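You operate a simulated robot arm through the tools that you are given. There is no shell and no other tool.

You run a simulated robot arm. Do the job below in one go: nothing can be reset, and whatever is moved stays where it is left.

JOB
Set the controls near the top of the grey cabinet. At the end: the width knob is turned to 70 mm; the wind switch is set to in; the red-marked knob is turned to loose; the yellow flag is on the dark shelf of the rewinder; whatever was shut is shut again. Leave all else as you found it, and nothing knocked over. Set down upright: yellow flag.

Only the result counts: the job must be done as asked and must still hold three seconds after the hand-in. Knocking over, shifting, dropping, spilling or breaking anything else fails it.

ROBOT AND FRAMES
A 7-joint arm with a two-finger parallel gripper, fixed in place. Base frame: the origin is on the floor under the middle of its stand, x ahead of it, y to its left, z up. Units: mm, degrees, N and s.
It reaches about 1247 mm from its shoulder. Its first joint turns from -132.0 to 132.0 degrees. Payload 3.91 kg.
The tool frame sits at the grasp point between the pads (the TCP): z along the fingers, y along the line on which they close. The tips reach 30 mm beyond it. Largest opening 110 mm; finger width 20, thickness 10; the body of the gripper, 48 by 112 mm, starts 55 mm behind the TCP.
Orientation is that of the tool frame in the base frame, as [roll, pitch, yaw] about the fixed x, y, z axes, in that order (R = Rz(yaw) Ry(pitch) Rx(roll)). With the fingers straight down and closing along the base's y, the tool's x points along the base's -x, its y along +y and its z along -z.

CONTROLS
- The arm moves only by the tool drive_tool. Its argument "commands" is text: rows parted by semicolons, each of 6 numbers parted by spaces: the shift along the tool's x, y, z in units of 25 mm (1.0 is 25 mm), then the turn, a rotation vector about the tool's x, y, z in units of 4 degrees (1.0 is 4 degrees). In form: tx ty tz wx wy wz; .... A call has 1 to 20 rows; each row shifts and turns the commanded pose from where the row before left it, along the tool's axes as they then stand. "hand" is the closure, from 0 (fully open) to 1 (shut), set as the call begins (left out, the last holds). A call with a number of a shift or a turn outside -1 to 1 is refused whole. Each row takes 0.2 s and may step no farther than 50 mm and 8.6 degrees from the row before; otherwise, or with a gripper value out of range, the whole call is refused. Where a pose cannot be reached the arm comes as near as it can. A force on the tool above 40 N (or 10 N above the force at the start of the call, whichever is more), or a blocked arm, ends the call early, and 0.2 s more pass. Each finger travels about 108 mm/s and halts on what it meets, pressing with about 20 N; the grip force reading is that of the motor and also rises with nothing between the fingers. The clock runs only during rows and for 0.2 s after the last one: add rows that do not move to give the fingers time. The reply holds the time, the measured pose of the TCP, the force on the tool along the base axes, the opening and the grip force, in the units named above and with some noise, with the torque about the TCP (base axes, N m) and any sound that the robot's microphone picked up.
- Cameras (640 x 400 px; columns grow to the right, rows downward): "scene" is fixed at [383.7, -652.1, 1666.7]; the picture's right is [0.97, -0.23, 0.00], its down [-0.08, -0.34, -0.94] and it looks along [0.21, 0.91, -0.35] (base axes); focal length 353 px, centre (320, 200). "wrist" rides on the gripper at [72, 17, -103] in the tool frame; the picture's right is [-0.23, 0.97, 0.00], its down [-0.76, -0.18, -0.62] and it looks along [-0.61, -0.14, 0.78] (tool axes); focal length 222 px, centre (320, 200). There is no depth. A picture from a camera that has moved, and an enlarged one, comes with that camera's place and axes in the base frame and with its lens. The place of the scene camera against the robot may be out by one fixed shift of up to 25 mm in any direction.
- grab_frame(camera): a new picture of that camera. The clock stands still meanwhile.
- inspect(camera, box): a new picture of the part [left, top, right, bottom] of that camera's present view, enlarged. The clock stands still meanwhile.
- sign_off(): hands the job in; it is judged then, once.

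Places have to be worked out from the pictures, the camera data and where the tool is seen. Open the gripper and draw the arm clear of the work before you hand the job in, unless the task says otherwise.

The tools are called by a JSON object that holds its "fn" and its "kwargs". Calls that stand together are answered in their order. drive_tool: Moves the arm, as the interface text tells. Its arguments: {"type":"object","properties":{"commands":{"type":"string"},"hand":{"type":"number"}},"required":["commands"]} The other tools are called the same way: grab_frame (camera) takes a picture; inspect (camera, box) takes an enlarged picture of a part of a camera's view; sign_off () hands the job in.

At the start:

```text
clock: 0.0
tool_pos: [434.7, 350.1, 1573.2]
tool_rot: [180.0, 0.1, -180.0]
wrist_force: [0.1, 0.6, 0.1]
torque: [0.0, -0.02, -0.01]
gripper_width: 109.9
gripper_force: 0.0
```

scene: 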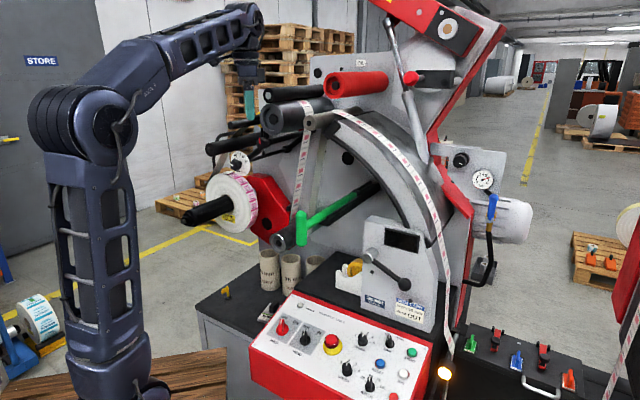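
wrist: 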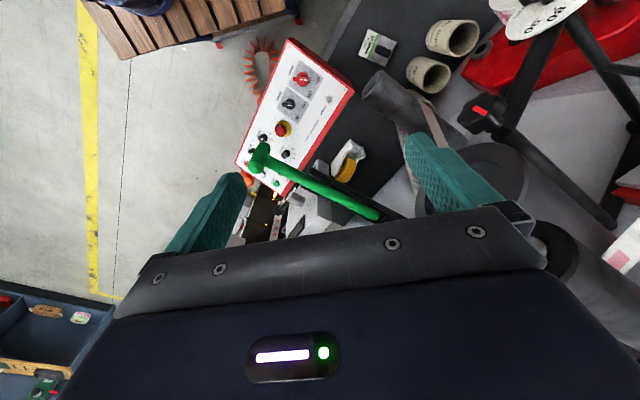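

The opening pictures show a rewinder with a red-rimmed control panel and several knobs. I'll take enlarged views to find the controls, the yellow flag and the shelf.

{"fn": "inspect", "kwargs": {"camera": "scene", "box": [240, 280, 440, 400]}}

{"fn": "inspect", "kwargs": {"camera": "scene", "box": [320, 210, 480, 310]}}

{"fn": "inspect", "kwargs": {"camera": "scene", "box": [180, 230, 340, 330]}}

{"fn": "inspect", "kwargs": {"camera": "scene", "box": [430, 310, 600, 400]}}

{"fn": "inspect", "kwargs": {"camera": "scene", "box": [280, 0, 540, 160]}}

{"fn": "inspect", "kwargs": {"camera": "wrist", "box": [220, 30, 380, 230]}}

```text
3.20 times, centred on (340, 340) of scene
camera zoom: at [383.7, -652.1, 1666.7], right [0.97, -0.23, 0.0], down [-0.08, -0.34, -0.94], along [0.21, 0.91, -0.35], focal length 1129 px, centre (256, -248)
```

zoom: 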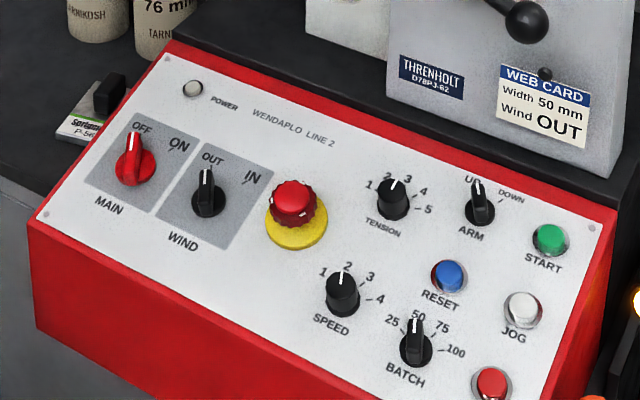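

```text
4.00 times, centred on (400, 260) of scene
camera zoom: at [383.7, -652.1, 1666.7], right [0.97, -0.23, 0.0], down [-0.08, -0.34, -0.94], along [0.21, 0.91, -0.35], focal length 1411 px, centre (0, -40)
```

zoom: 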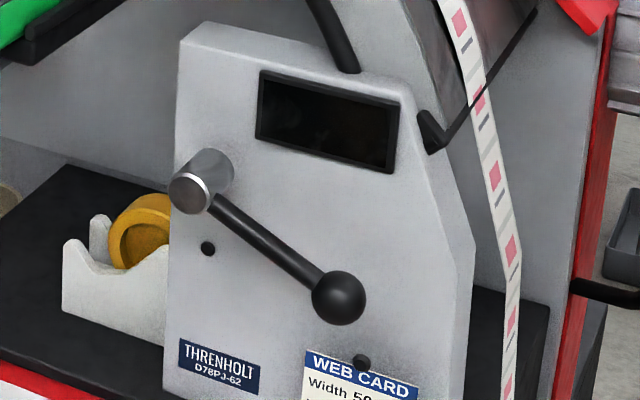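

```text
4.00 times, centred on (260, 280) of scene
camera zoom: at [383.7, -652.1, 1666.7], right [0.97, -0.23, 0.0], down [-0.08, -0.34, -0.94], along [0.21, 0.91, -0.35], focal length 1411 px, centre (560, -120)
```

zoom: 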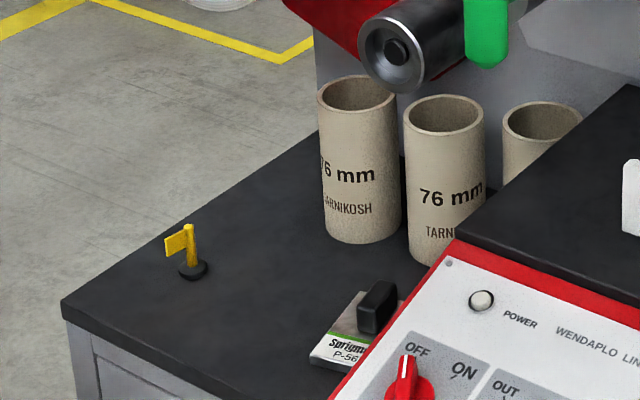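

```text
3.76 times, centred on (515, 355) of scene
camera zoom: at [383.7, -652.1, 1666.7], right [0.97, -0.23, 0.0], down [-0.08, -0.34, -0.94], along [0.21, 0.91, -0.35], focal length 1328 px, centre (-414, -384)
```

zoom: 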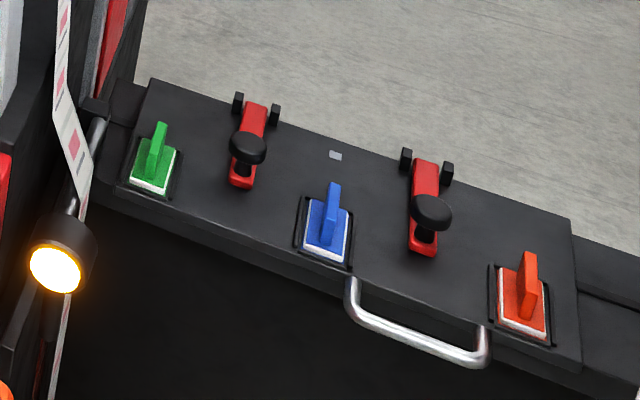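

```text
2.46 times, centred on (410, 80) of scene
camera zoom: at [383.7, -652.1, 1666.7], right [0.97, -0.23, 0.0], down [-0.08, -0.34, -0.94], along [0.21, 0.91, -0.35], focal length 868 px, centre (98, 495)
```

zoom: 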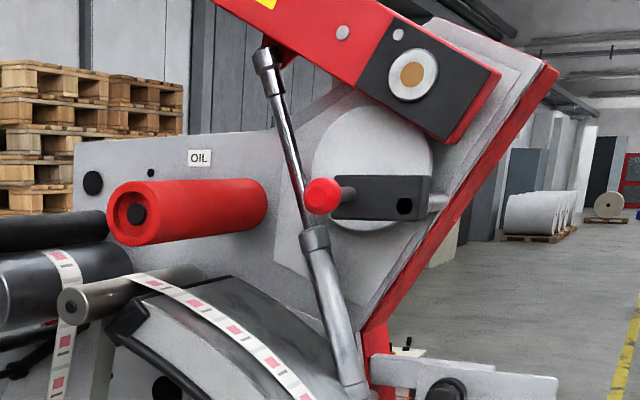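

```text
2.00 times, centred on (300, 130) of wrist
camera zoom: at [363.1, 368.7, 1679.5], right [0.23, 0.97, 0.0], down [0.76, -0.18, 0.62], along [0.61, -0.14, -0.78], focal length 444 px, centre (360, 340)
```

zoom: 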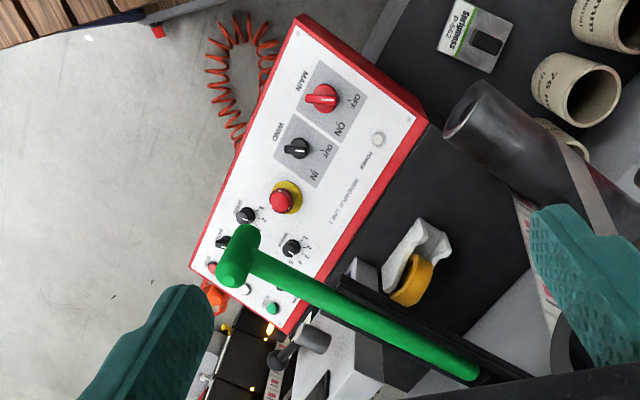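

I haven't found the grey cabinet yet, so I'll zoom in on more candidate places.

{"fn": "inspect", "kwargs": {"camera": "scene", "box": [420, 130, 540, 250]}}

{"fn": "inspect", "kwargs": {"camera": "scene", "box": [180, 70, 340, 250]}}

{"fn": "inspect", "kwargs": {"camera": "scene", "box": [0, 220, 160, 400]}}

{"fn": "inspect", "kwargs": {"camera": "scene", "box": [540, 60, 640, 300]}}

{"fn": "inspect", "kwargs": {"camera": "wrist", "box": [0, 280, 140, 400]}}

{"fn": "inspect", "kwargs": {"camera": "wrist", "box": [400, 0, 640, 180]}}

```text
3.33 times, centred on (480, 190) of scene
camera zoom: at [383.7, -652.1, 1666.7], right [0.97, -0.23, 0.0], down [-0.08, -0.34, -0.94], along [0.21, 0.91, -0.35], focal length 1176 px, centre (-213, 233)
```

zoom: 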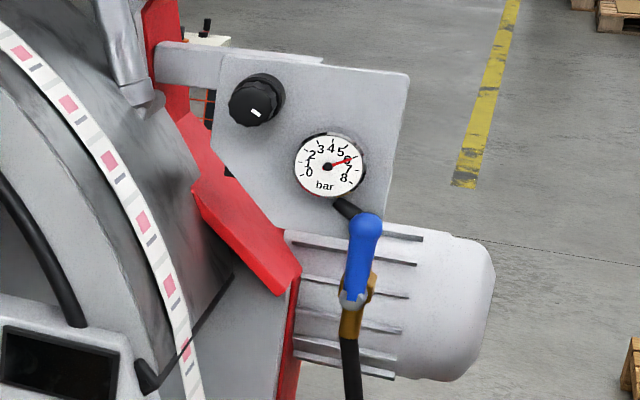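

```text
2.22 times, centred on (260, 160) of scene
camera zoom: at [383.7, -652.1, 1666.7], right [0.97, -0.23, 0.0], down [-0.08, -0.34, -0.94], along [0.21, 0.91, -0.35], focal length 784 px, centre (453, 289)
```

zoom: 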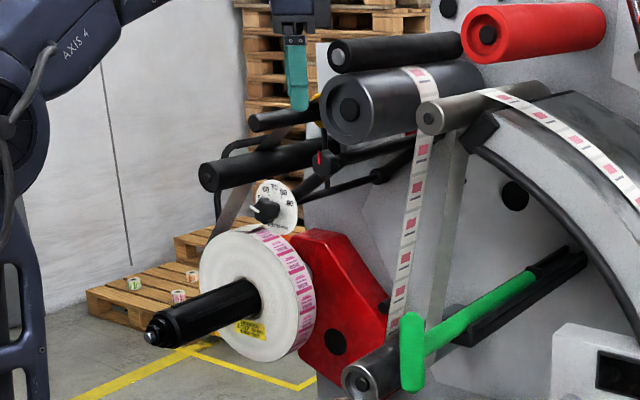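

```text
2.22 times, centred on (80, 310) of scene
camera zoom: at [383.7, -652.1, 1666.7], right [0.97, -0.23, 0.0], down [-0.08, -0.34, -0.94], along [0.21, 0.91, -0.35], focal length 784 px, centre (853, -44)
```

zoom: 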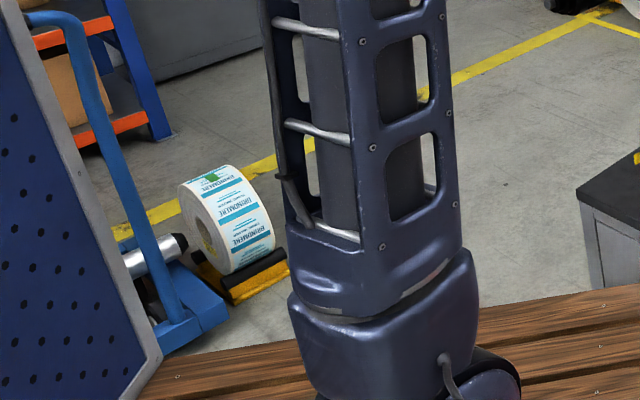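

```text
1.67 times, centred on (590, 180) of scene
camera zoom: at [383.7, -652.1, 1666.7], right [0.97, -0.23, 0.0], down [-0.08, -0.34, -0.94], along [0.21, 0.91, -0.35], focal length 588 px, centre (-130, 233)
```

zoom: 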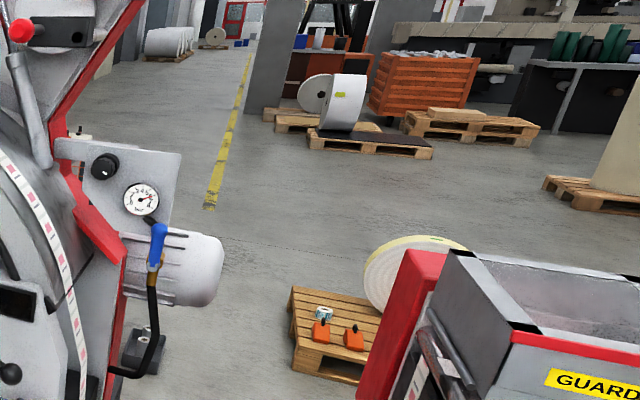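

```text
3.33 times, centred on (70, 340) of wrist
camera zoom: at [363.1, 368.7, 1679.5], right [0.23, 0.97, 0.0], down [0.76, -0.18, 0.62], along [0.61, -0.14, -0.78], focal length 740 px, centre (1153, -267)
```

zoom: 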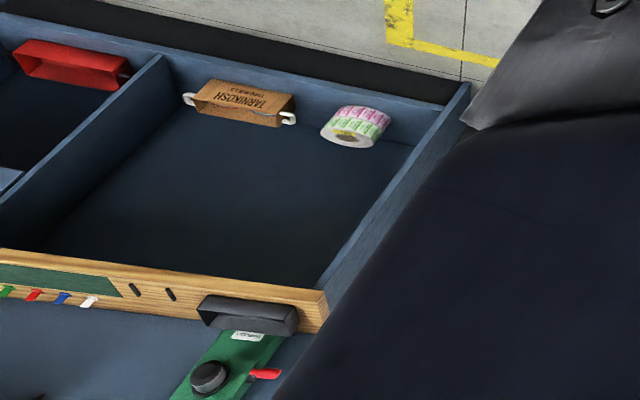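

```text
2.22 times, centred on (520, 90) of wrist
camera zoom: at [363.1, 368.7, 1679.5], right [0.23, 0.97, 0.0], down [0.76, -0.18, 0.62], along [0.61, -0.14, -0.78], focal length 494 px, centre (-124, 444)
```

zoom: 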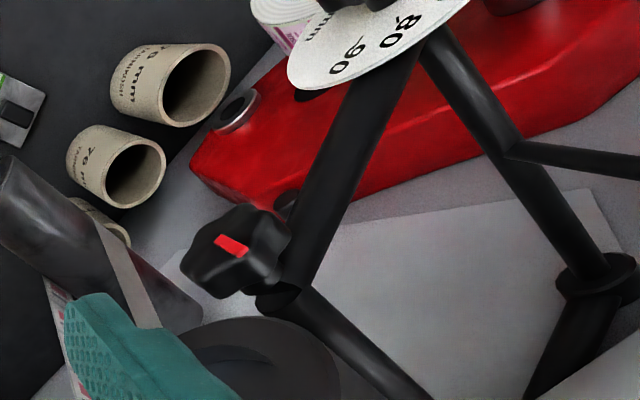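

I've now seen the width dial with its mm scale and a red-marked star knob on the rewinder. I still need to place the grey cabinet, so I'll zoom into the lower right corner and the far areas.

{"fn": "inspect", "kwargs": {"camera": "scene", "box": [560, 180, 640, 400]}}

{"fn": "inspect", "kwargs": {"camera": "scene", "box": [220, 120, 320, 200]}}

{"fn": "inspect", "kwargs": {"camera": "wrist", "box": [180, 170, 320, 260]}}

{"fn": "inspect", "kwargs": {"camera": "wrist", "box": [0, 200, 200, 400]}}

{"fn": "inspect", "kwargs": {"camera": "scene", "box": [360, 0, 520, 120]}}

{"fn": "inspect", "kwargs": {"camera": "scene", "box": [140, 300, 280, 400]}}

```text
1.82 times, centred on (600, 290) of scene
camera zoom: at [383.7, -652.1, 1666.7], right [0.97, -0.23, 0.0], down [-0.08, -0.34, -0.94], along [0.21, 0.91, -0.35], focal length 641 px, centre (-189, 36)
```

zoom: 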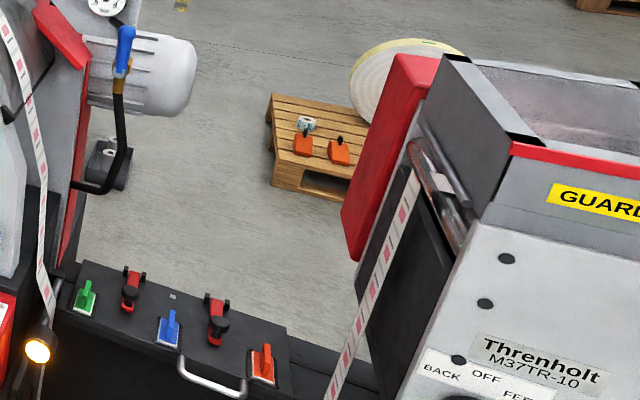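

```text
5.00 times, centred on (270, 160) of scene
camera zoom: at [383.7, -652.1, 1666.7], right [0.97, -0.23, 0.0], down [-0.08, -0.34, -0.94], along [0.21, 0.91, -0.35], focal length 1764 px, centre (570, 400)
```

zoom: 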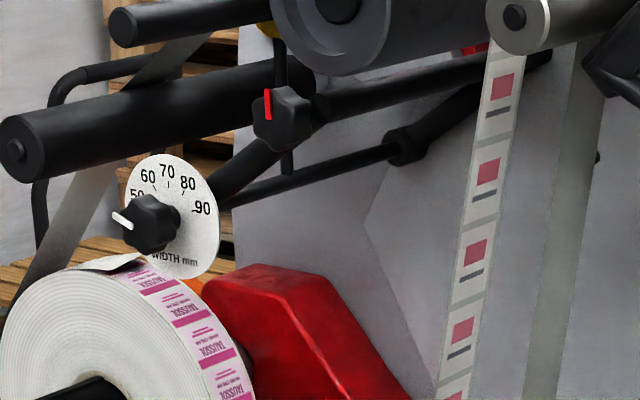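

```text
4.44 times, centred on (250, 215) of wrist
camera zoom: at [363.1, 368.7, 1679.5], right [0.23, 0.97, 0.0], down [0.76, -0.18, 0.62], along [0.61, -0.14, -0.78], focal length 987 px, centre (631, 133)
```

zoom: 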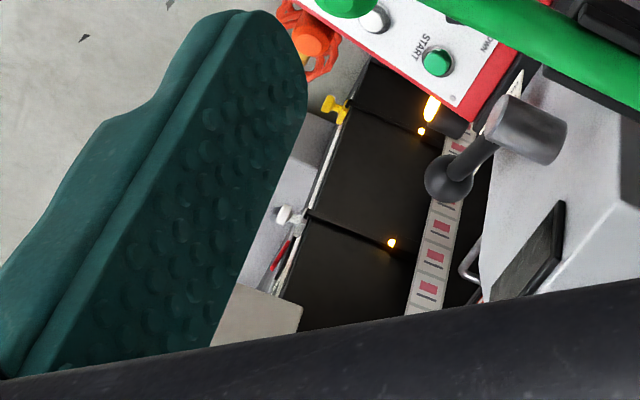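

```text
2.00 times, centred on (100, 300) of wrist
camera zoom: at [363.1, 368.7, 1679.5], right [0.23, 0.97, 0.0], down [0.76, -0.18, 0.62], along [0.61, -0.14, -0.78], focal length 444 px, centre (760, 0)
```

zoom: 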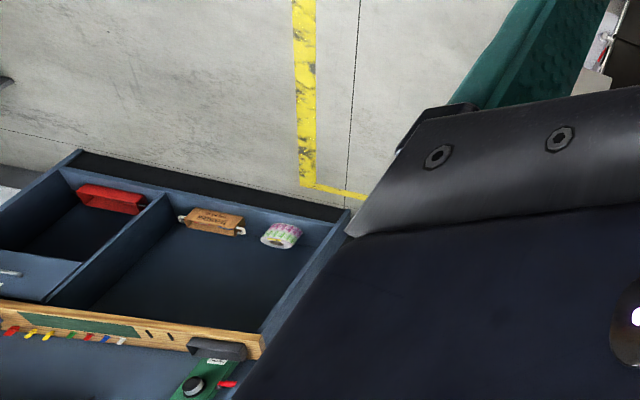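

```text
3.33 times, centred on (440, 60) of scene
camera zoom: at [383.7, -652.1, 1666.7], right [0.97, -0.23, 0.0], down [-0.08, -0.34, -0.94], along [0.21, 0.91, -0.35], focal length 1176 px, centre (-80, 667)
```

zoom: 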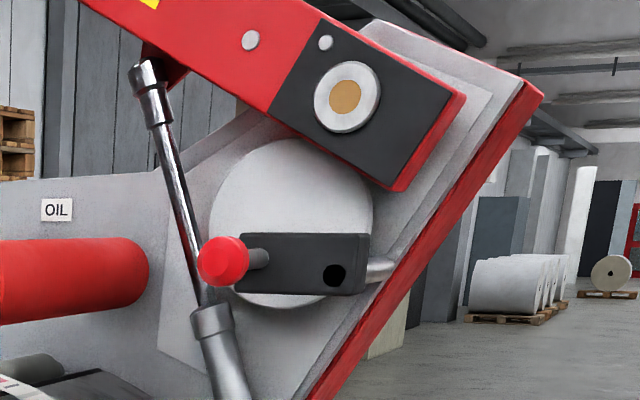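

```text
4.00 times, centred on (210, 350) of scene
camera zoom: at [383.7, -652.1, 1666.7], right [0.97, -0.23, 0.0], down [-0.08, -0.34, -0.94], along [0.21, 0.91, -0.35], focal length 1411 px, centre (760, -400)
```

zoom: 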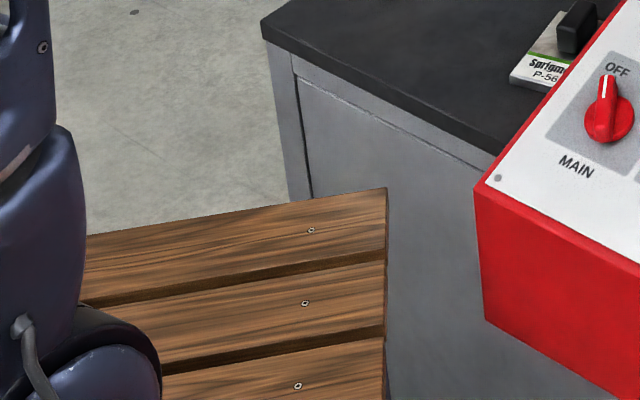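

The red-marked star knob appears to be near (475, 520, 1430), the width dial a little left of it, and the wind switch on the red console near (555, 225, 880). I'll draw back along -y and turn the wrist camera toward the machine to look around.

{"fn": "drive_tool", "kwargs": {"commands": "0 -1 0 0 0 0;0 -1 0 0 0 0;0 -1 0 0 0 0;0 -1 0 0 0 0;0 -1 0 0 0 0;0 -1 0 0 0 0;0 -1 0 0 0 0;0 -1 0 0 0 0;0 0 0 0 0 -1;0 0 0 0 0 -1;0 0 0 0 0 -1;0 0 0 0 0 -1;0 0 0 0 0 -1;0 0 0 0 0 -1;0 0 0 0 0 -1;0 0 0 0 0 -1;0 0 0 0 0 -1;0 0 0 0 0 -1;0 0 0 0 0 -1;0 0 0 0 0 -1"}}

{"fn": "grab_frame", "kwargs": {"camera": "wrist"}}

{"fn": "grab_frame", "kwargs": {"camera": "scene"}}

```text
clock: 4.2
tool_pos: [434.4, 149.6, 1574.7]
tool_rot: [180.0, 0.0, -132.1]
wrist_force: [-0.9, 0.5, 0.2]
torque: [-0.03, -0.04, 0.01]
gripper_width: 110.1
gripper_force: 0.1
```

```text
taken
camera wrist: at [374.4, 109.1, 1679.5], right [-0.57, 0.82, 0.0], down [0.64, 0.45, 0.62], along [0.51, 0.36, -0.78], focal length 222 px, centre (320, 200)
```

wrist: 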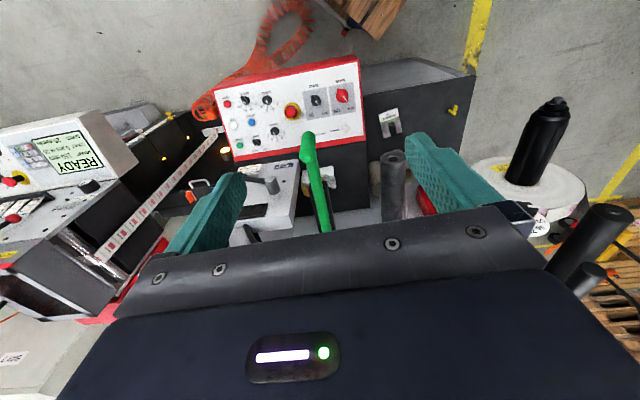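

```text
taken
```

scene: 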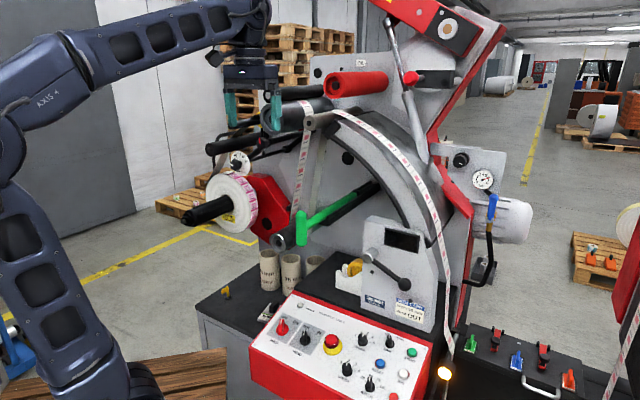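

The new view shows a second machine with a READY panel at +x and the dark table with the yellow item on the console's left. I'll enlarge parts of this view.

{"fn": "inspect", "kwargs": {"camera": "wrist", "box": [0, 80, 240, 280]}}

{"fn": "inspect", "kwargs": {"camera": "wrist", "box": [190, 40, 480, 220]}}

{"fn": "inspect", "kwargs": {"camera": "wrist", "box": [440, 80, 640, 300]}}

{"fn": "inspect", "kwargs": {"camera": "wrist", "box": [130, 90, 240, 200]}}

{"fn": "inspect", "kwargs": {"camera": "wrist", "box": [0, 240, 120, 400]}}

```text
2.00 times, centred on (120, 180) of wrist
camera zoom: at [374.4, 109.1, 1679.5], right [-0.57, 0.82, 0.0], down [0.64, 0.45, 0.62], along [0.51, 0.36, -0.78], focal length 444 px, centre (720, 240)
```

zoom: 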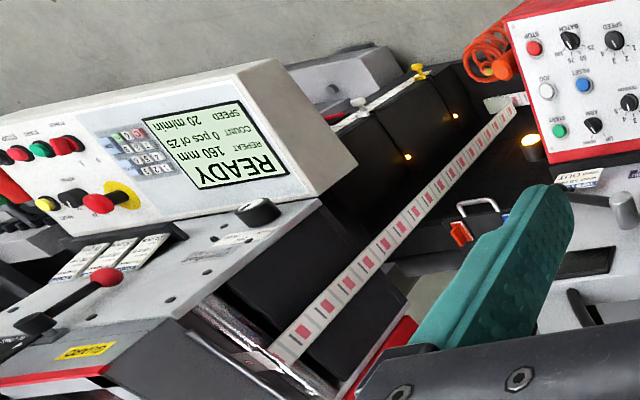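

```text
2.21 times, centred on (335, 130) of wrist
camera zoom: at [374.4, 109.1, 1679.5], right [-0.57, 0.82, 0.0], down [0.64, 0.45, 0.62], along [0.51, 0.36, -0.78], focal length 490 px, centre (287, 354)
```

zoom: 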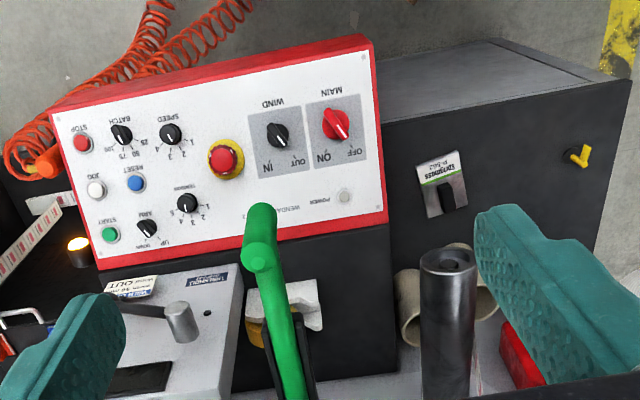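

```text
1.82 times, centred on (540, 190) of wrist
camera zoom: at [374.4, 109.1, 1679.5], right [-0.57, 0.82, 0.0], down [0.64, 0.45, 0.62], along [0.51, 0.36, -0.78], focal length 404 px, centre (-80, 218)
```

zoom: 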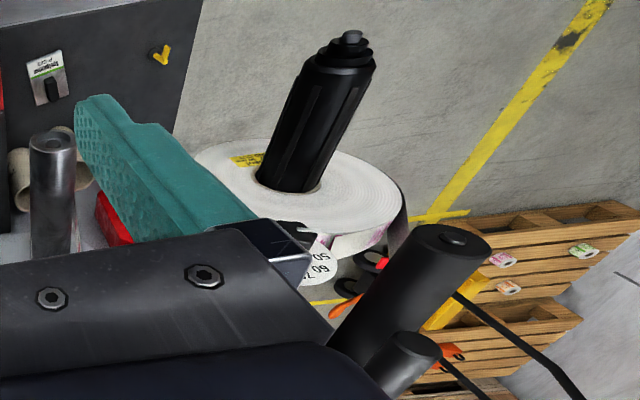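

```text
3.64 times, centred on (185, 145) of wrist
camera zoom: at [374.4, 109.1, 1679.5], right [-0.57, 0.82, 0.0], down [0.64, 0.45, 0.62], along [0.51, 0.36, -0.78], focal length 808 px, centre (811, 400)
```

zoom: 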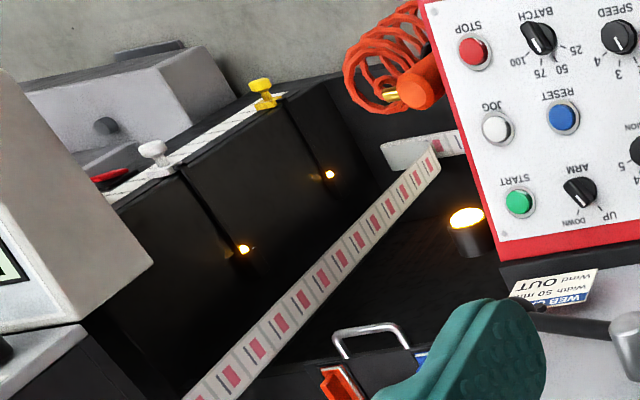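

```text
2.50 times, centred on (60, 320) of wrist
camera zoom: at [374.4, 109.1, 1679.5], right [-0.57, 0.82, 0.0], down [0.64, 0.45, 0.62], along [0.51, 0.36, -0.78], focal length 555 px, centre (970, -100)
```

zoom: 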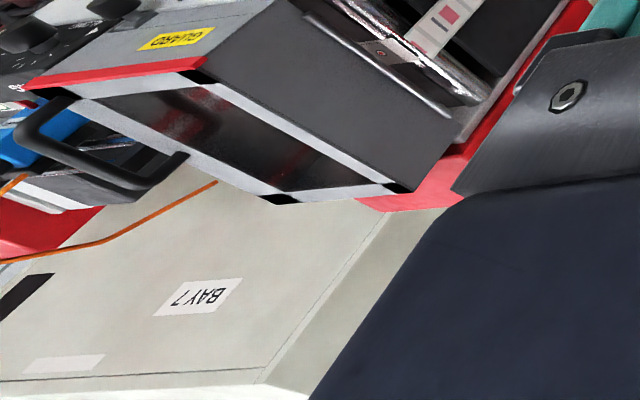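

I'll swing toward the second machine on the right (staying high) to check whether its controls are the ones meant.

{"fn": "drive_tool", "kwargs": {"commands": "0 0 0 0 0 1;0 0 0 0 0 1;0 0 0 0 0 1;0 0 0 0 0 1;0 0 0 0 0 1;0 0 0 0 0 1;0 0 0 0 0 1;0 0 0 0 0 1;0 0 0 0 0 1;0 0 0 0 0 1;0 0 0 0 0 1;0 0 0 0 0 1;0 -1 0 0 0 0;0 -1 0 0 0 0;0 -1 0 0 0 0;0 -1 0 0 0 0;0 -1 0 0 0 0;0 -1 0 0 0 0;0 -1 0 0 0 0;0 -1 0 0 0 0"}}

{"fn": "grab_frame", "kwargs": {"camera": "wrist"}}

{"fn": "inspect", "kwargs": {"camera": "wrist", "box": [0, 0, 320, 200]}}

{"fn": "inspect", "kwargs": {"camera": "wrist", "box": [200, 60, 480, 240]}}

{"fn": "inspect", "kwargs": {"camera": "wrist", "box": [400, 0, 640, 200]}}

```text
clock: 8.4
tool_pos: [434.0, -51.1, 1573.9]
tool_rot: [180.0, 0.0, -180.0]
wrist_force: [-0.1, -0.4, 0.3]
torque: [-0.02, 0.03, 0.0]
gripper_width: 109.9
gripper_force: 0.2
```

```text
taken
camera wrist: at [362.7, -32.7, 1679.2], right [0.23, 0.97, 0.0], down [0.76, -0.18, 0.62], along [0.61, -0.14, -0.78], focal length 222 px, centre (320, 200)
```

wrist: 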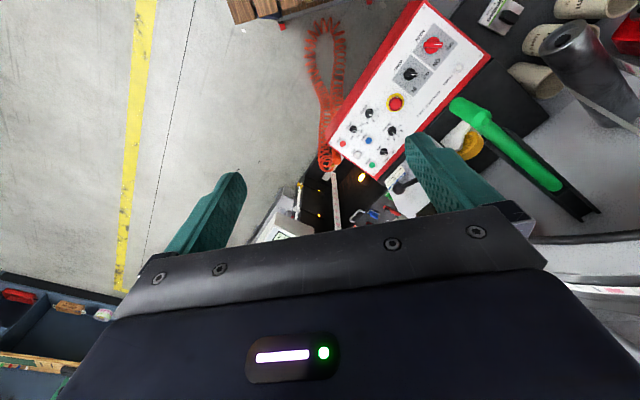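

```text
2.00 times, centred on (160, 100) of wrist
camera zoom: at [362.7, -32.7, 1679.2], right [0.23, 0.97, 0.0], down [0.76, -0.18, 0.62], along [0.61, -0.14, -0.78], focal length 444 px, centre (640, 400)
```

zoom: 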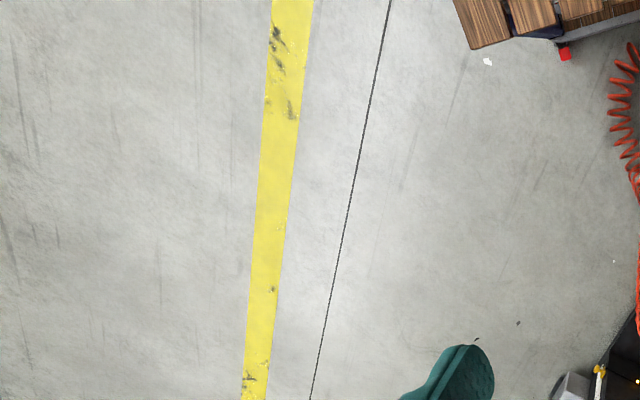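

```text
2.22 times, centred on (340, 150) of wrist
camera zoom: at [362.7, -32.7, 1679.2], right [0.23, 0.97, 0.0], down [0.76, -0.18, 0.62], along [0.61, -0.14, -0.78], focal length 494 px, centre (276, 311)
```

zoom: 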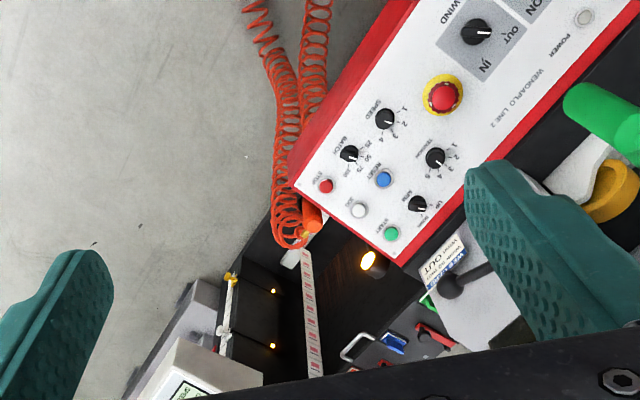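

```text
2.00 times, centred on (520, 100) of wrist
camera zoom: at [362.7, -32.7, 1679.2], right [0.23, 0.97, 0.0], down [0.76, -0.18, 0.62], along [0.61, -0.14, -0.78], focal length 444 px, centre (-80, 400)
```

zoom: 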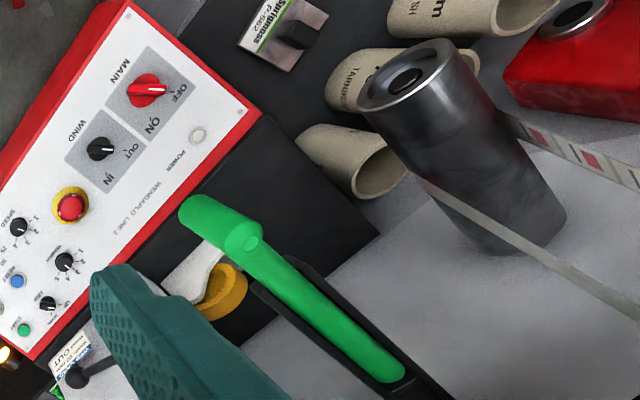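

The console, green handle and rewinder are visible but the viewing angle is poor. I'll turn the gripper to point horizontally along +y so the wrist camera looks upright at the rewinder.

{"fn": "drive_tool", "kwargs": {"commands": "0 0 0 -1 1 1;0 0 0 -1 1 1;0 0 0 -1 1 1;0 0 0 -1 1 1;0 0 0 -1 1 1;0 0 0 -1 1 1;0 0 0 -1 1 1;0 0 0 -1 1 1;0 0 0 -1 1 1;0 0 0 -1 1 1;0 0 0 -1 1 1;0 0 0 -1 1 1;0 0 0 -1 1 1;0 0 0 -1 1 1;0 0 0 -1 1 1;0 0 0 -1 1 1;0 0 0 -1 1 1;0 0 0 -0.32 0.32 0.32"}}

{"fn": "grab_frame", "kwargs": {"camera": "wrist"}}

{"fn": "grab_frame", "kwargs": {"camera": "scene"}}

```text
clock: 12.2
tool_pos: [434.7, -49.0, 1574.1]
tool_rot: [-61.7, -89.8, -28.4]
wrist_force: [0.8, 0.0, -0.2]
torque: [-0.01, 0.0, 0.0]
gripper_width: 110.0
gripper_force: 0.0
```

```text
taken
camera wrist: at [452.7, -151.2, 1648.4], right [0.97, 0.0, -0.23], down [-0.18, -0.62, -0.76], along [-0.14, 0.78, -0.61], focal length 222 px, centre (320, 200)
```

wrist: 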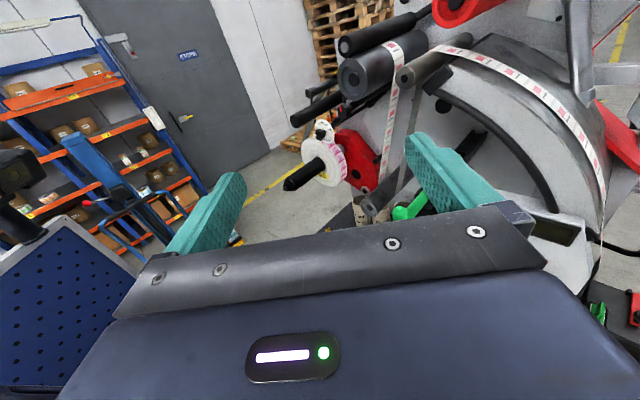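

```text
taken
```

scene: 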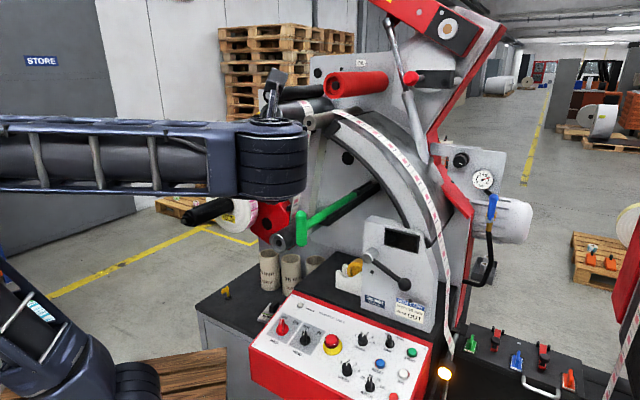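

The upright view works. I'll enlarge the dial area and the right side.

{"fn": "inspect", "kwargs": {"camera": "wrist", "box": [270, 60, 410, 200]}}

{"fn": "inspect", "kwargs": {"camera": "wrist", "box": [400, 80, 640, 320]}}

{"fn": "inspect", "kwargs": {"camera": "wrist", "box": [0, 80, 270, 300]}}

```text
2.86 times, centred on (340, 130) of wrist
camera zoom: at [452.7, -151.2, 1648.4], right [0.97, 0.0, -0.23], down [-0.18, -0.62, -0.76], along [-0.14, 0.78, -0.61], focal length 635 px, centre (263, 400)
```

zoom: 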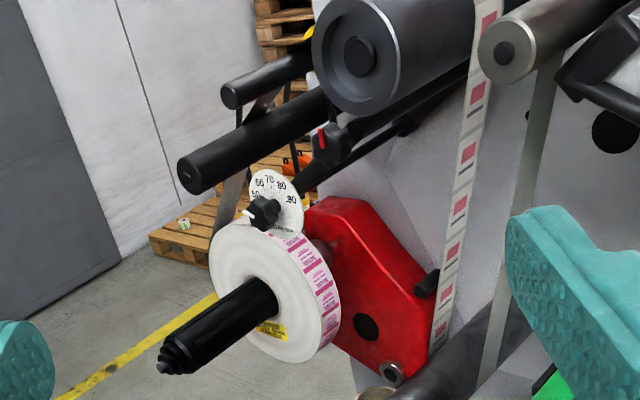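

```text
1.67 times, centred on (520, 200) of wrist
camera zoom: at [452.7, -151.2, 1648.4], right [0.97, 0.0, -0.23], down [-0.18, -0.62, -0.76], along [-0.14, 0.78, -0.61], focal length 370 px, centre (-13, 200)
```

zoom: 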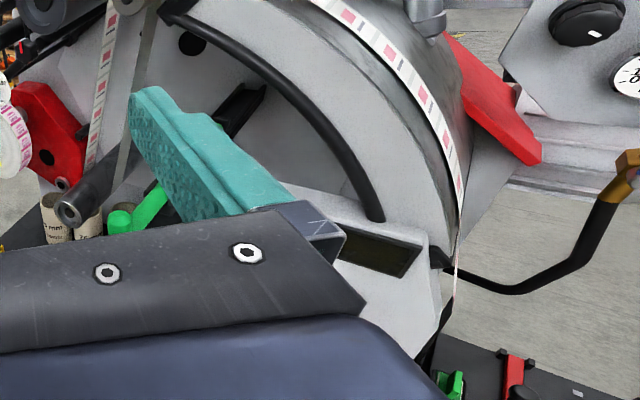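

```text
1.82 times, centred on (135, 190) of wrist
camera zoom: at [452.7, -151.2, 1648.4], right [0.97, 0.0, -0.23], down [-0.18, -0.62, -0.76], along [-0.14, 0.78, -0.61], focal length 404 px, centre (656, 218)
```

zoom: 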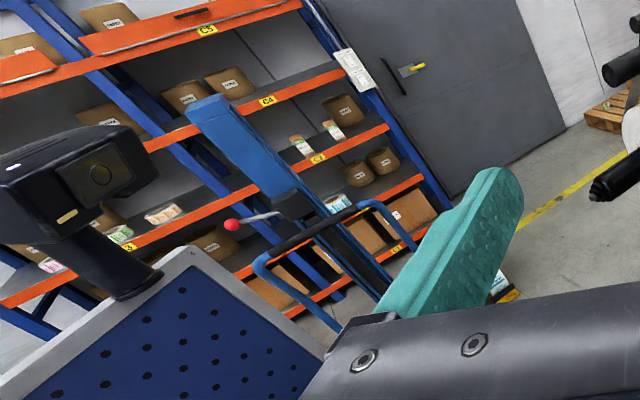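

I estimate the width knob at (385, 600, 1347) and the red-marked knob at (477, 530, 1431), both facing -y. The yellow flag is near (290, 775, 675). I'll zoom on the cabinet face, the dial's setting and the flag.

{"fn": "inspect", "kwargs": {"camera": "scene", "box": [185, 290, 265, 340]}}

{"fn": "inspect", "kwargs": {"camera": "wrist", "box": [300, 90, 364, 130]}}

{"fn": "inspect", "kwargs": {"camera": "scene", "box": [340, 220, 440, 300]}}

{"fn": "inspect", "kwargs": {"camera": "scene", "box": [255, 300, 335, 350]}}

```text
8.00 times, centred on (225, 315) of scene
camera zoom: at [383.7, -652.1, 1666.7], right [0.97, -0.23, 0.0], down [-0.08, -0.34, -0.94], along [0.21, 0.91, -0.35], focal length 2822 px, centre (1080, -720)
```

zoom: 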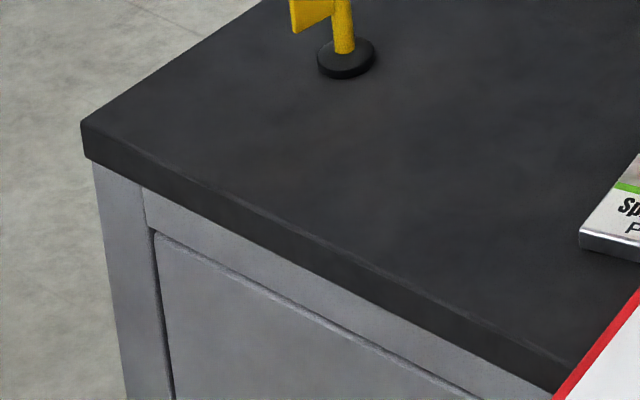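

```text
10.00 times, centred on (332, 110) of wrist
camera zoom: at [452.7, -151.2, 1648.4], right [0.97, 0.0, -0.23], down [-0.18, -0.62, -0.76], along [-0.14, 0.78, -0.61], focal length 2221 px, centre (200, 1100)
```

zoom: 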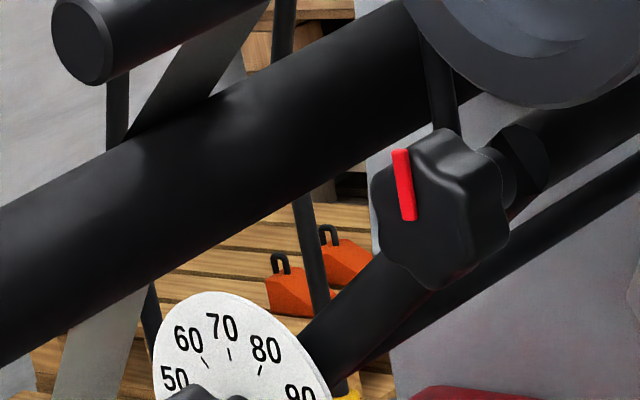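

```text
5.00 times, centred on (390, 260) of scene
camera zoom: at [383.7, -652.1, 1666.7], right [0.97, -0.23, 0.0], down [-0.08, -0.34, -0.94], along [0.21, 0.91, -0.35], focal length 1764 px, centre (-30, -100)
```

zoom: 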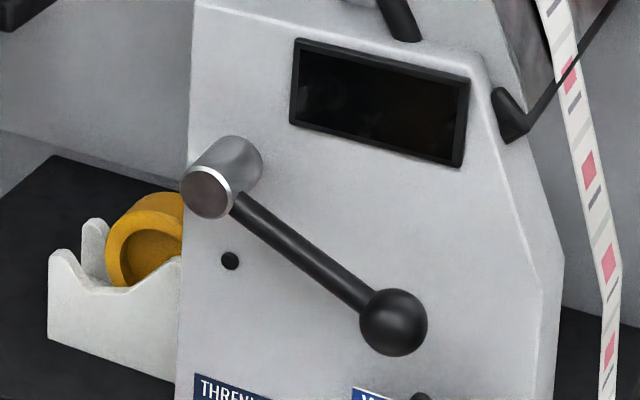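

```text
8.00 times, centred on (295, 325) of scene
camera zoom: at [383.7, -652.1, 1666.7], right [0.97, -0.23, 0.0], down [-0.08, -0.34, -0.94], along [0.21, 0.91, -0.35], focal length 2822 px, centre (520, -800)
```

zoom: 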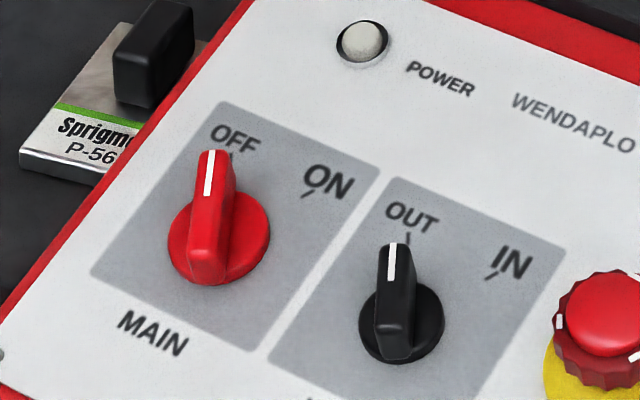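

The dial reads about 50 or below and the star knob's red mark points up. I'll check the second machine for duplicate controls by turning the gripper to face +x.

{"fn": "drive_tool", "kwargs": {"commands": "0 0 0 -1 0 0;0 0 0 -1 0 0;0 0 0 -1 0 0;0 0 0 -1 0 0;0 0 0 -1 0 0;0 0 0 -1 0 0;0 0 0 -1 0 0;0 0 0 -1 0 0;0 0 0 -1 0 0;0 0 0 -1 0 0;0 0 0 -1 0 0;0 0 0 -1 0 0;0 0 0 -1 0 0;0 0 0 -1 0 0;0 0 0 -1 0 0;0 0 0 -1 0 0;0 0 0 -1 0 0;0 0 0 -1 0 0;0 0 0 -1 0 0;0 0 0 -1 0 0"}}

{"fn": "grab_frame", "kwargs": {"camera": "wrist"}}

{"fn": "inspect", "kwargs": {"camera": "wrist", "box": [160, 60, 480, 260]}}

{"fn": "inspect", "kwargs": {"camera": "wrist", "box": [440, 40, 640, 240]}}

{"fn": "inspect", "kwargs": {"camera": "wrist", "box": [0, 40, 200, 240]}}

```text
clock: 16.4
tool_pos: [445.5, -54.0, 1567.9]
tool_rot: [-151.9, -89.2, -18.3]
wrist_force: [-0.1, -2.0, -0.4]
torque: [0.03, -0.06, 0.1]
gripper_width: 110.1
gripper_force: 0.1
```

```text
taken
camera wrist: at [348.6, -87.6, 1644.6], right [0.16, -0.96, -0.23], down [-0.66, 0.07, -0.75], along [0.74, 0.28, -0.62], focal length 222 px, centre (320, 200)
```

wrist: 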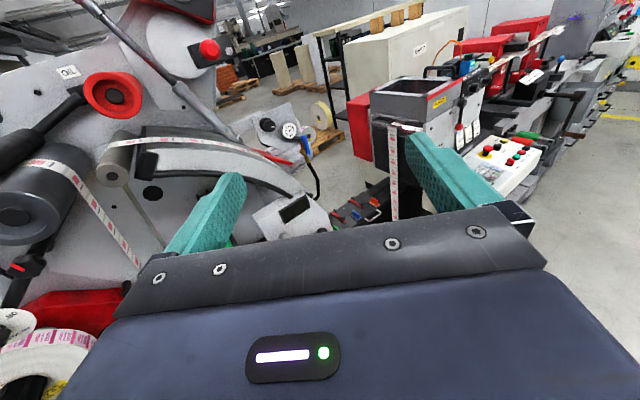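

```text
2.00 times, centred on (320, 160) of wrist
camera zoom: at [348.6, -87.6, 1644.6], right [0.16, -0.96, -0.23], down [-0.66, 0.07, -0.75], along [0.74, 0.28, -0.62], focal length 444 px, centre (320, 280)
```

zoom: 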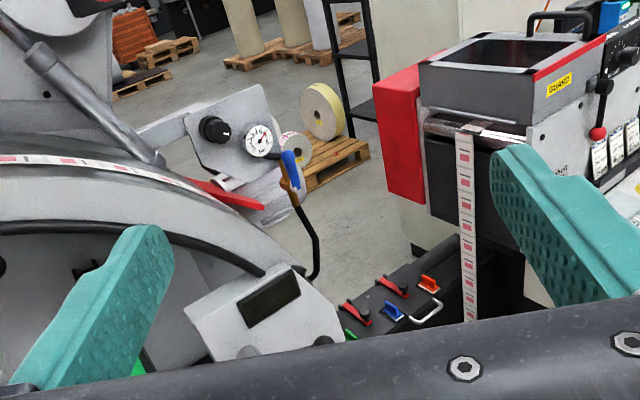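

```text
2.00 times, centred on (540, 140) of wrist
camera zoom: at [348.6, -87.6, 1644.6], right [0.16, -0.96, -0.23], down [-0.66, 0.07, -0.75], along [0.74, 0.28, -0.62], focal length 444 px, centre (-120, 320)
```

zoom: 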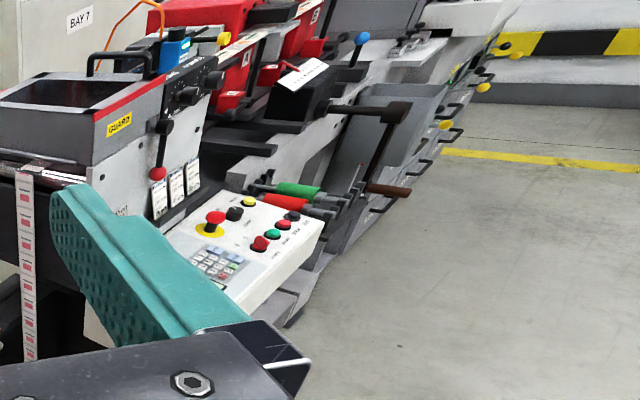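

```text
2.00 times, centred on (100, 140) of wrist
camera zoom: at [348.6, -87.6, 1644.6], right [0.16, -0.96, -0.23], down [-0.66, 0.07, -0.75], along [0.74, 0.28, -0.62], focal length 444 px, centre (760, 320)
```

zoom: 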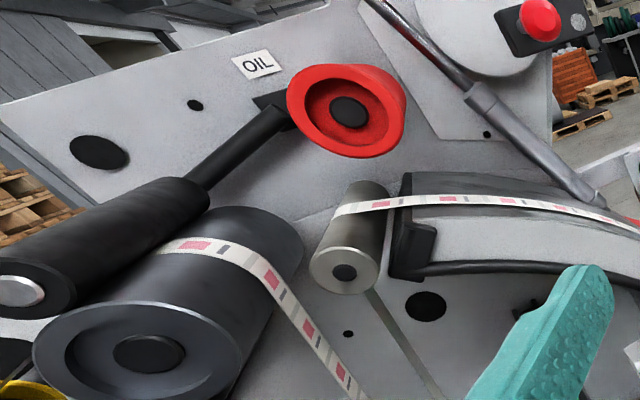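

The second machine is a printing press in the background, with no width or wind controls, so the rewinder's are the ones meant. I'll turn back and move closer to the width dial and star knob.

{"fn": "drive_tool", "kwargs": {"commands": "0 0 0 1 0 0;0 0 0 1 0 0;0 0 0 1 0 0;0 0 0 1 0 0;0 0 0 1 0 0;0 0 0 1 0 0;0 0 0 1 0 0;0 0 0 1 0 0;0 0 0 1 0 0;0 0 0 1 0 0;0 0 0 1 0 0;0 0 0 1 0 0;0 0 0 1 0 0;0 0 0 1 0 0;0 0 0 1 0 0;0 0 0 1 0 0;0 0 0 1 0 0;0 0 0 1 0 0;0 0 0 1 0 0;0 0 0 1 0 0"}}

{"fn": "drive_tool", "kwargs": {"commands": "-0.5 0 1 0 0 0;-0.5 0 1 0 0 0;-0.5 0 1 0 0 0;-0.5 0 1 0 0 0;-0.5 0 1 0 0 0;-0.5 0 1 0 0 0;-0.5 0 1 0 0 0;-0.5 0 1 0 0 0"}}

{"fn": "grab_frame", "kwargs": {"camera": "wrist"}}

{"fn": "grab_frame", "kwargs": {"camera": "scene"}}

```text
clock: 20.6
tool_pos: [434.5, -49.0, 1574.7]
tool_rot: [-91.1, -90.0, 1.1]
wrist_force: [-0.5, 0.7, -0.7]
torque: [-0.01, 0.0, 0.03]
gripper_width: 109.9
gripper_force: 0.0
```

```text
clock: 22.4
tool_pos: [435.6, 150.0, 1472.8]
tool_rot: [-92.1, -90.0, 2.1]
wrist_force: [-1.1, -0.1, 0.2]
torque: [0.01, -0.03, -0.06]
gripper_width: 109.9
gripper_force: 0.1
```

```text
taken
camera wrist: at [452.3, 48.6, 1547.9], right [0.97, 0.0, -0.23], down [-0.18, -0.62, -0.76], along [-0.14, 0.78, -0.61], focal length 222 px, centre (320, 200)
```

wrist: 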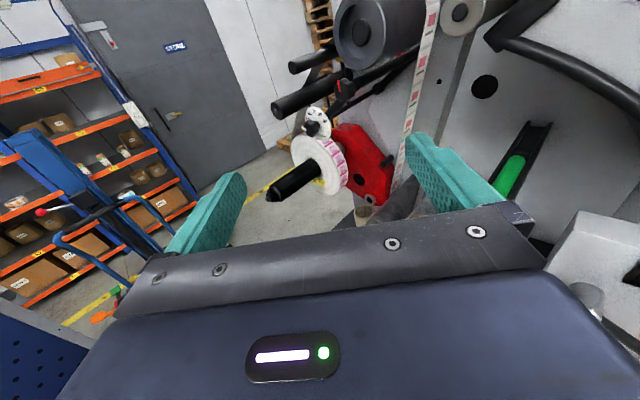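

```text
taken
```

scene: 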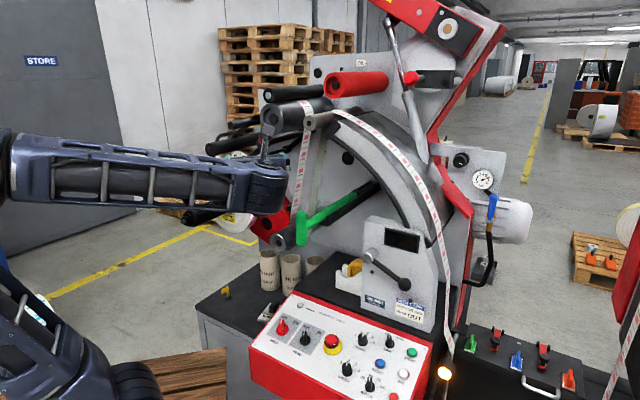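

The arm keeps clear of the rollers here. I'll enlarge the dial and star knob.

{"fn": "inspect", "kwargs": {"camera": "wrist", "box": [268, 50, 396, 130]}}

{"fn": "inspect", "kwargs": {"camera": "wrist", "box": [290, 90, 354, 130]}}

{"fn": "inspect", "kwargs": {"camera": "wrist", "box": [320, 60, 384, 100]}}

{"fn": "inspect", "kwargs": {"camera": "wrist", "box": [320, 140, 448, 240]}}

```text
5.00 times, centred on (332, 90) of wrist
camera zoom: at [452.3, 48.6, 1547.9], right [0.97, 0.0, -0.23], down [-0.18, -0.62, -0.76], along [-0.14, 0.78, -0.61], focal length 1111 px, centre (260, 750)
```

zoom: 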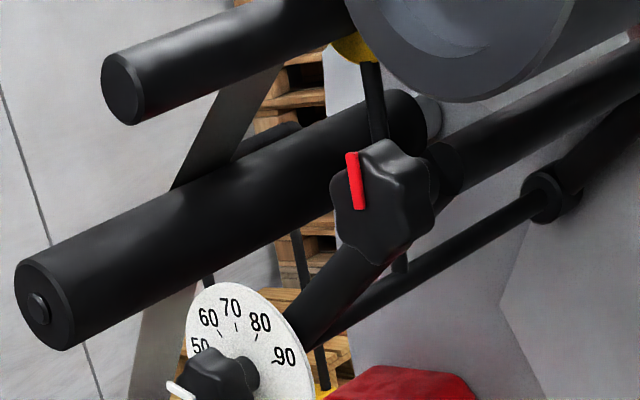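

```text
10.00 times, centred on (322, 110) of wrist
camera zoom: at [452.3, 48.6, 1547.9], right [0.97, 0.0, -0.23], down [-0.18, -0.62, -0.76], along [-0.14, 0.78, -0.61], focal length 2221 px, centre (300, 1100)
```

zoom: 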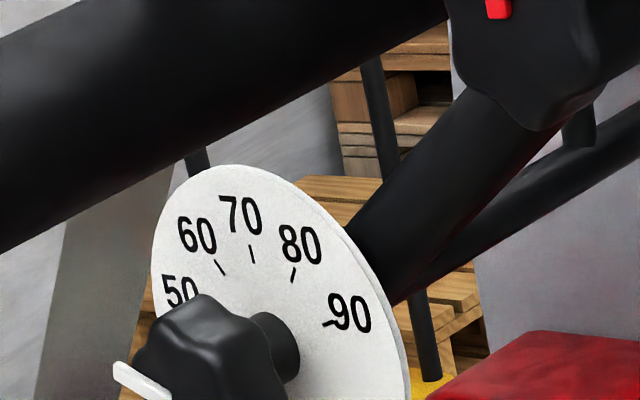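

```text
10.00 times, centred on (352, 80) of wrist
camera zoom: at [452.3, 48.6, 1547.9], right [0.97, 0.0, -0.23], down [-0.18, -0.62, -0.76], along [-0.14, 0.78, -0.61], focal length 2221 px, centre (0, 1400)
```

zoom: 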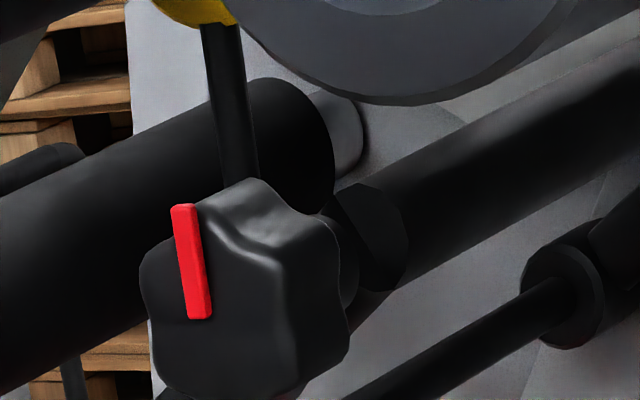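

```text
4.00 times, centred on (384, 190) of wrist
camera zoom: at [452.3, 48.6, 1547.9], right [0.97, 0.0, -0.23], down [-0.18, -0.62, -0.76], along [-0.14, 0.78, -0.61], focal length 888 px, centre (64, 240)
```

zoom: 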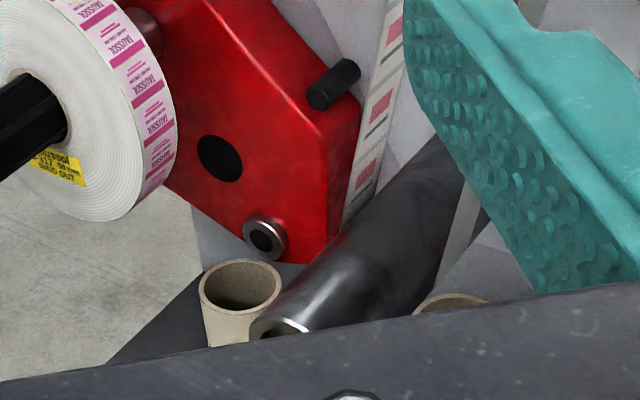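

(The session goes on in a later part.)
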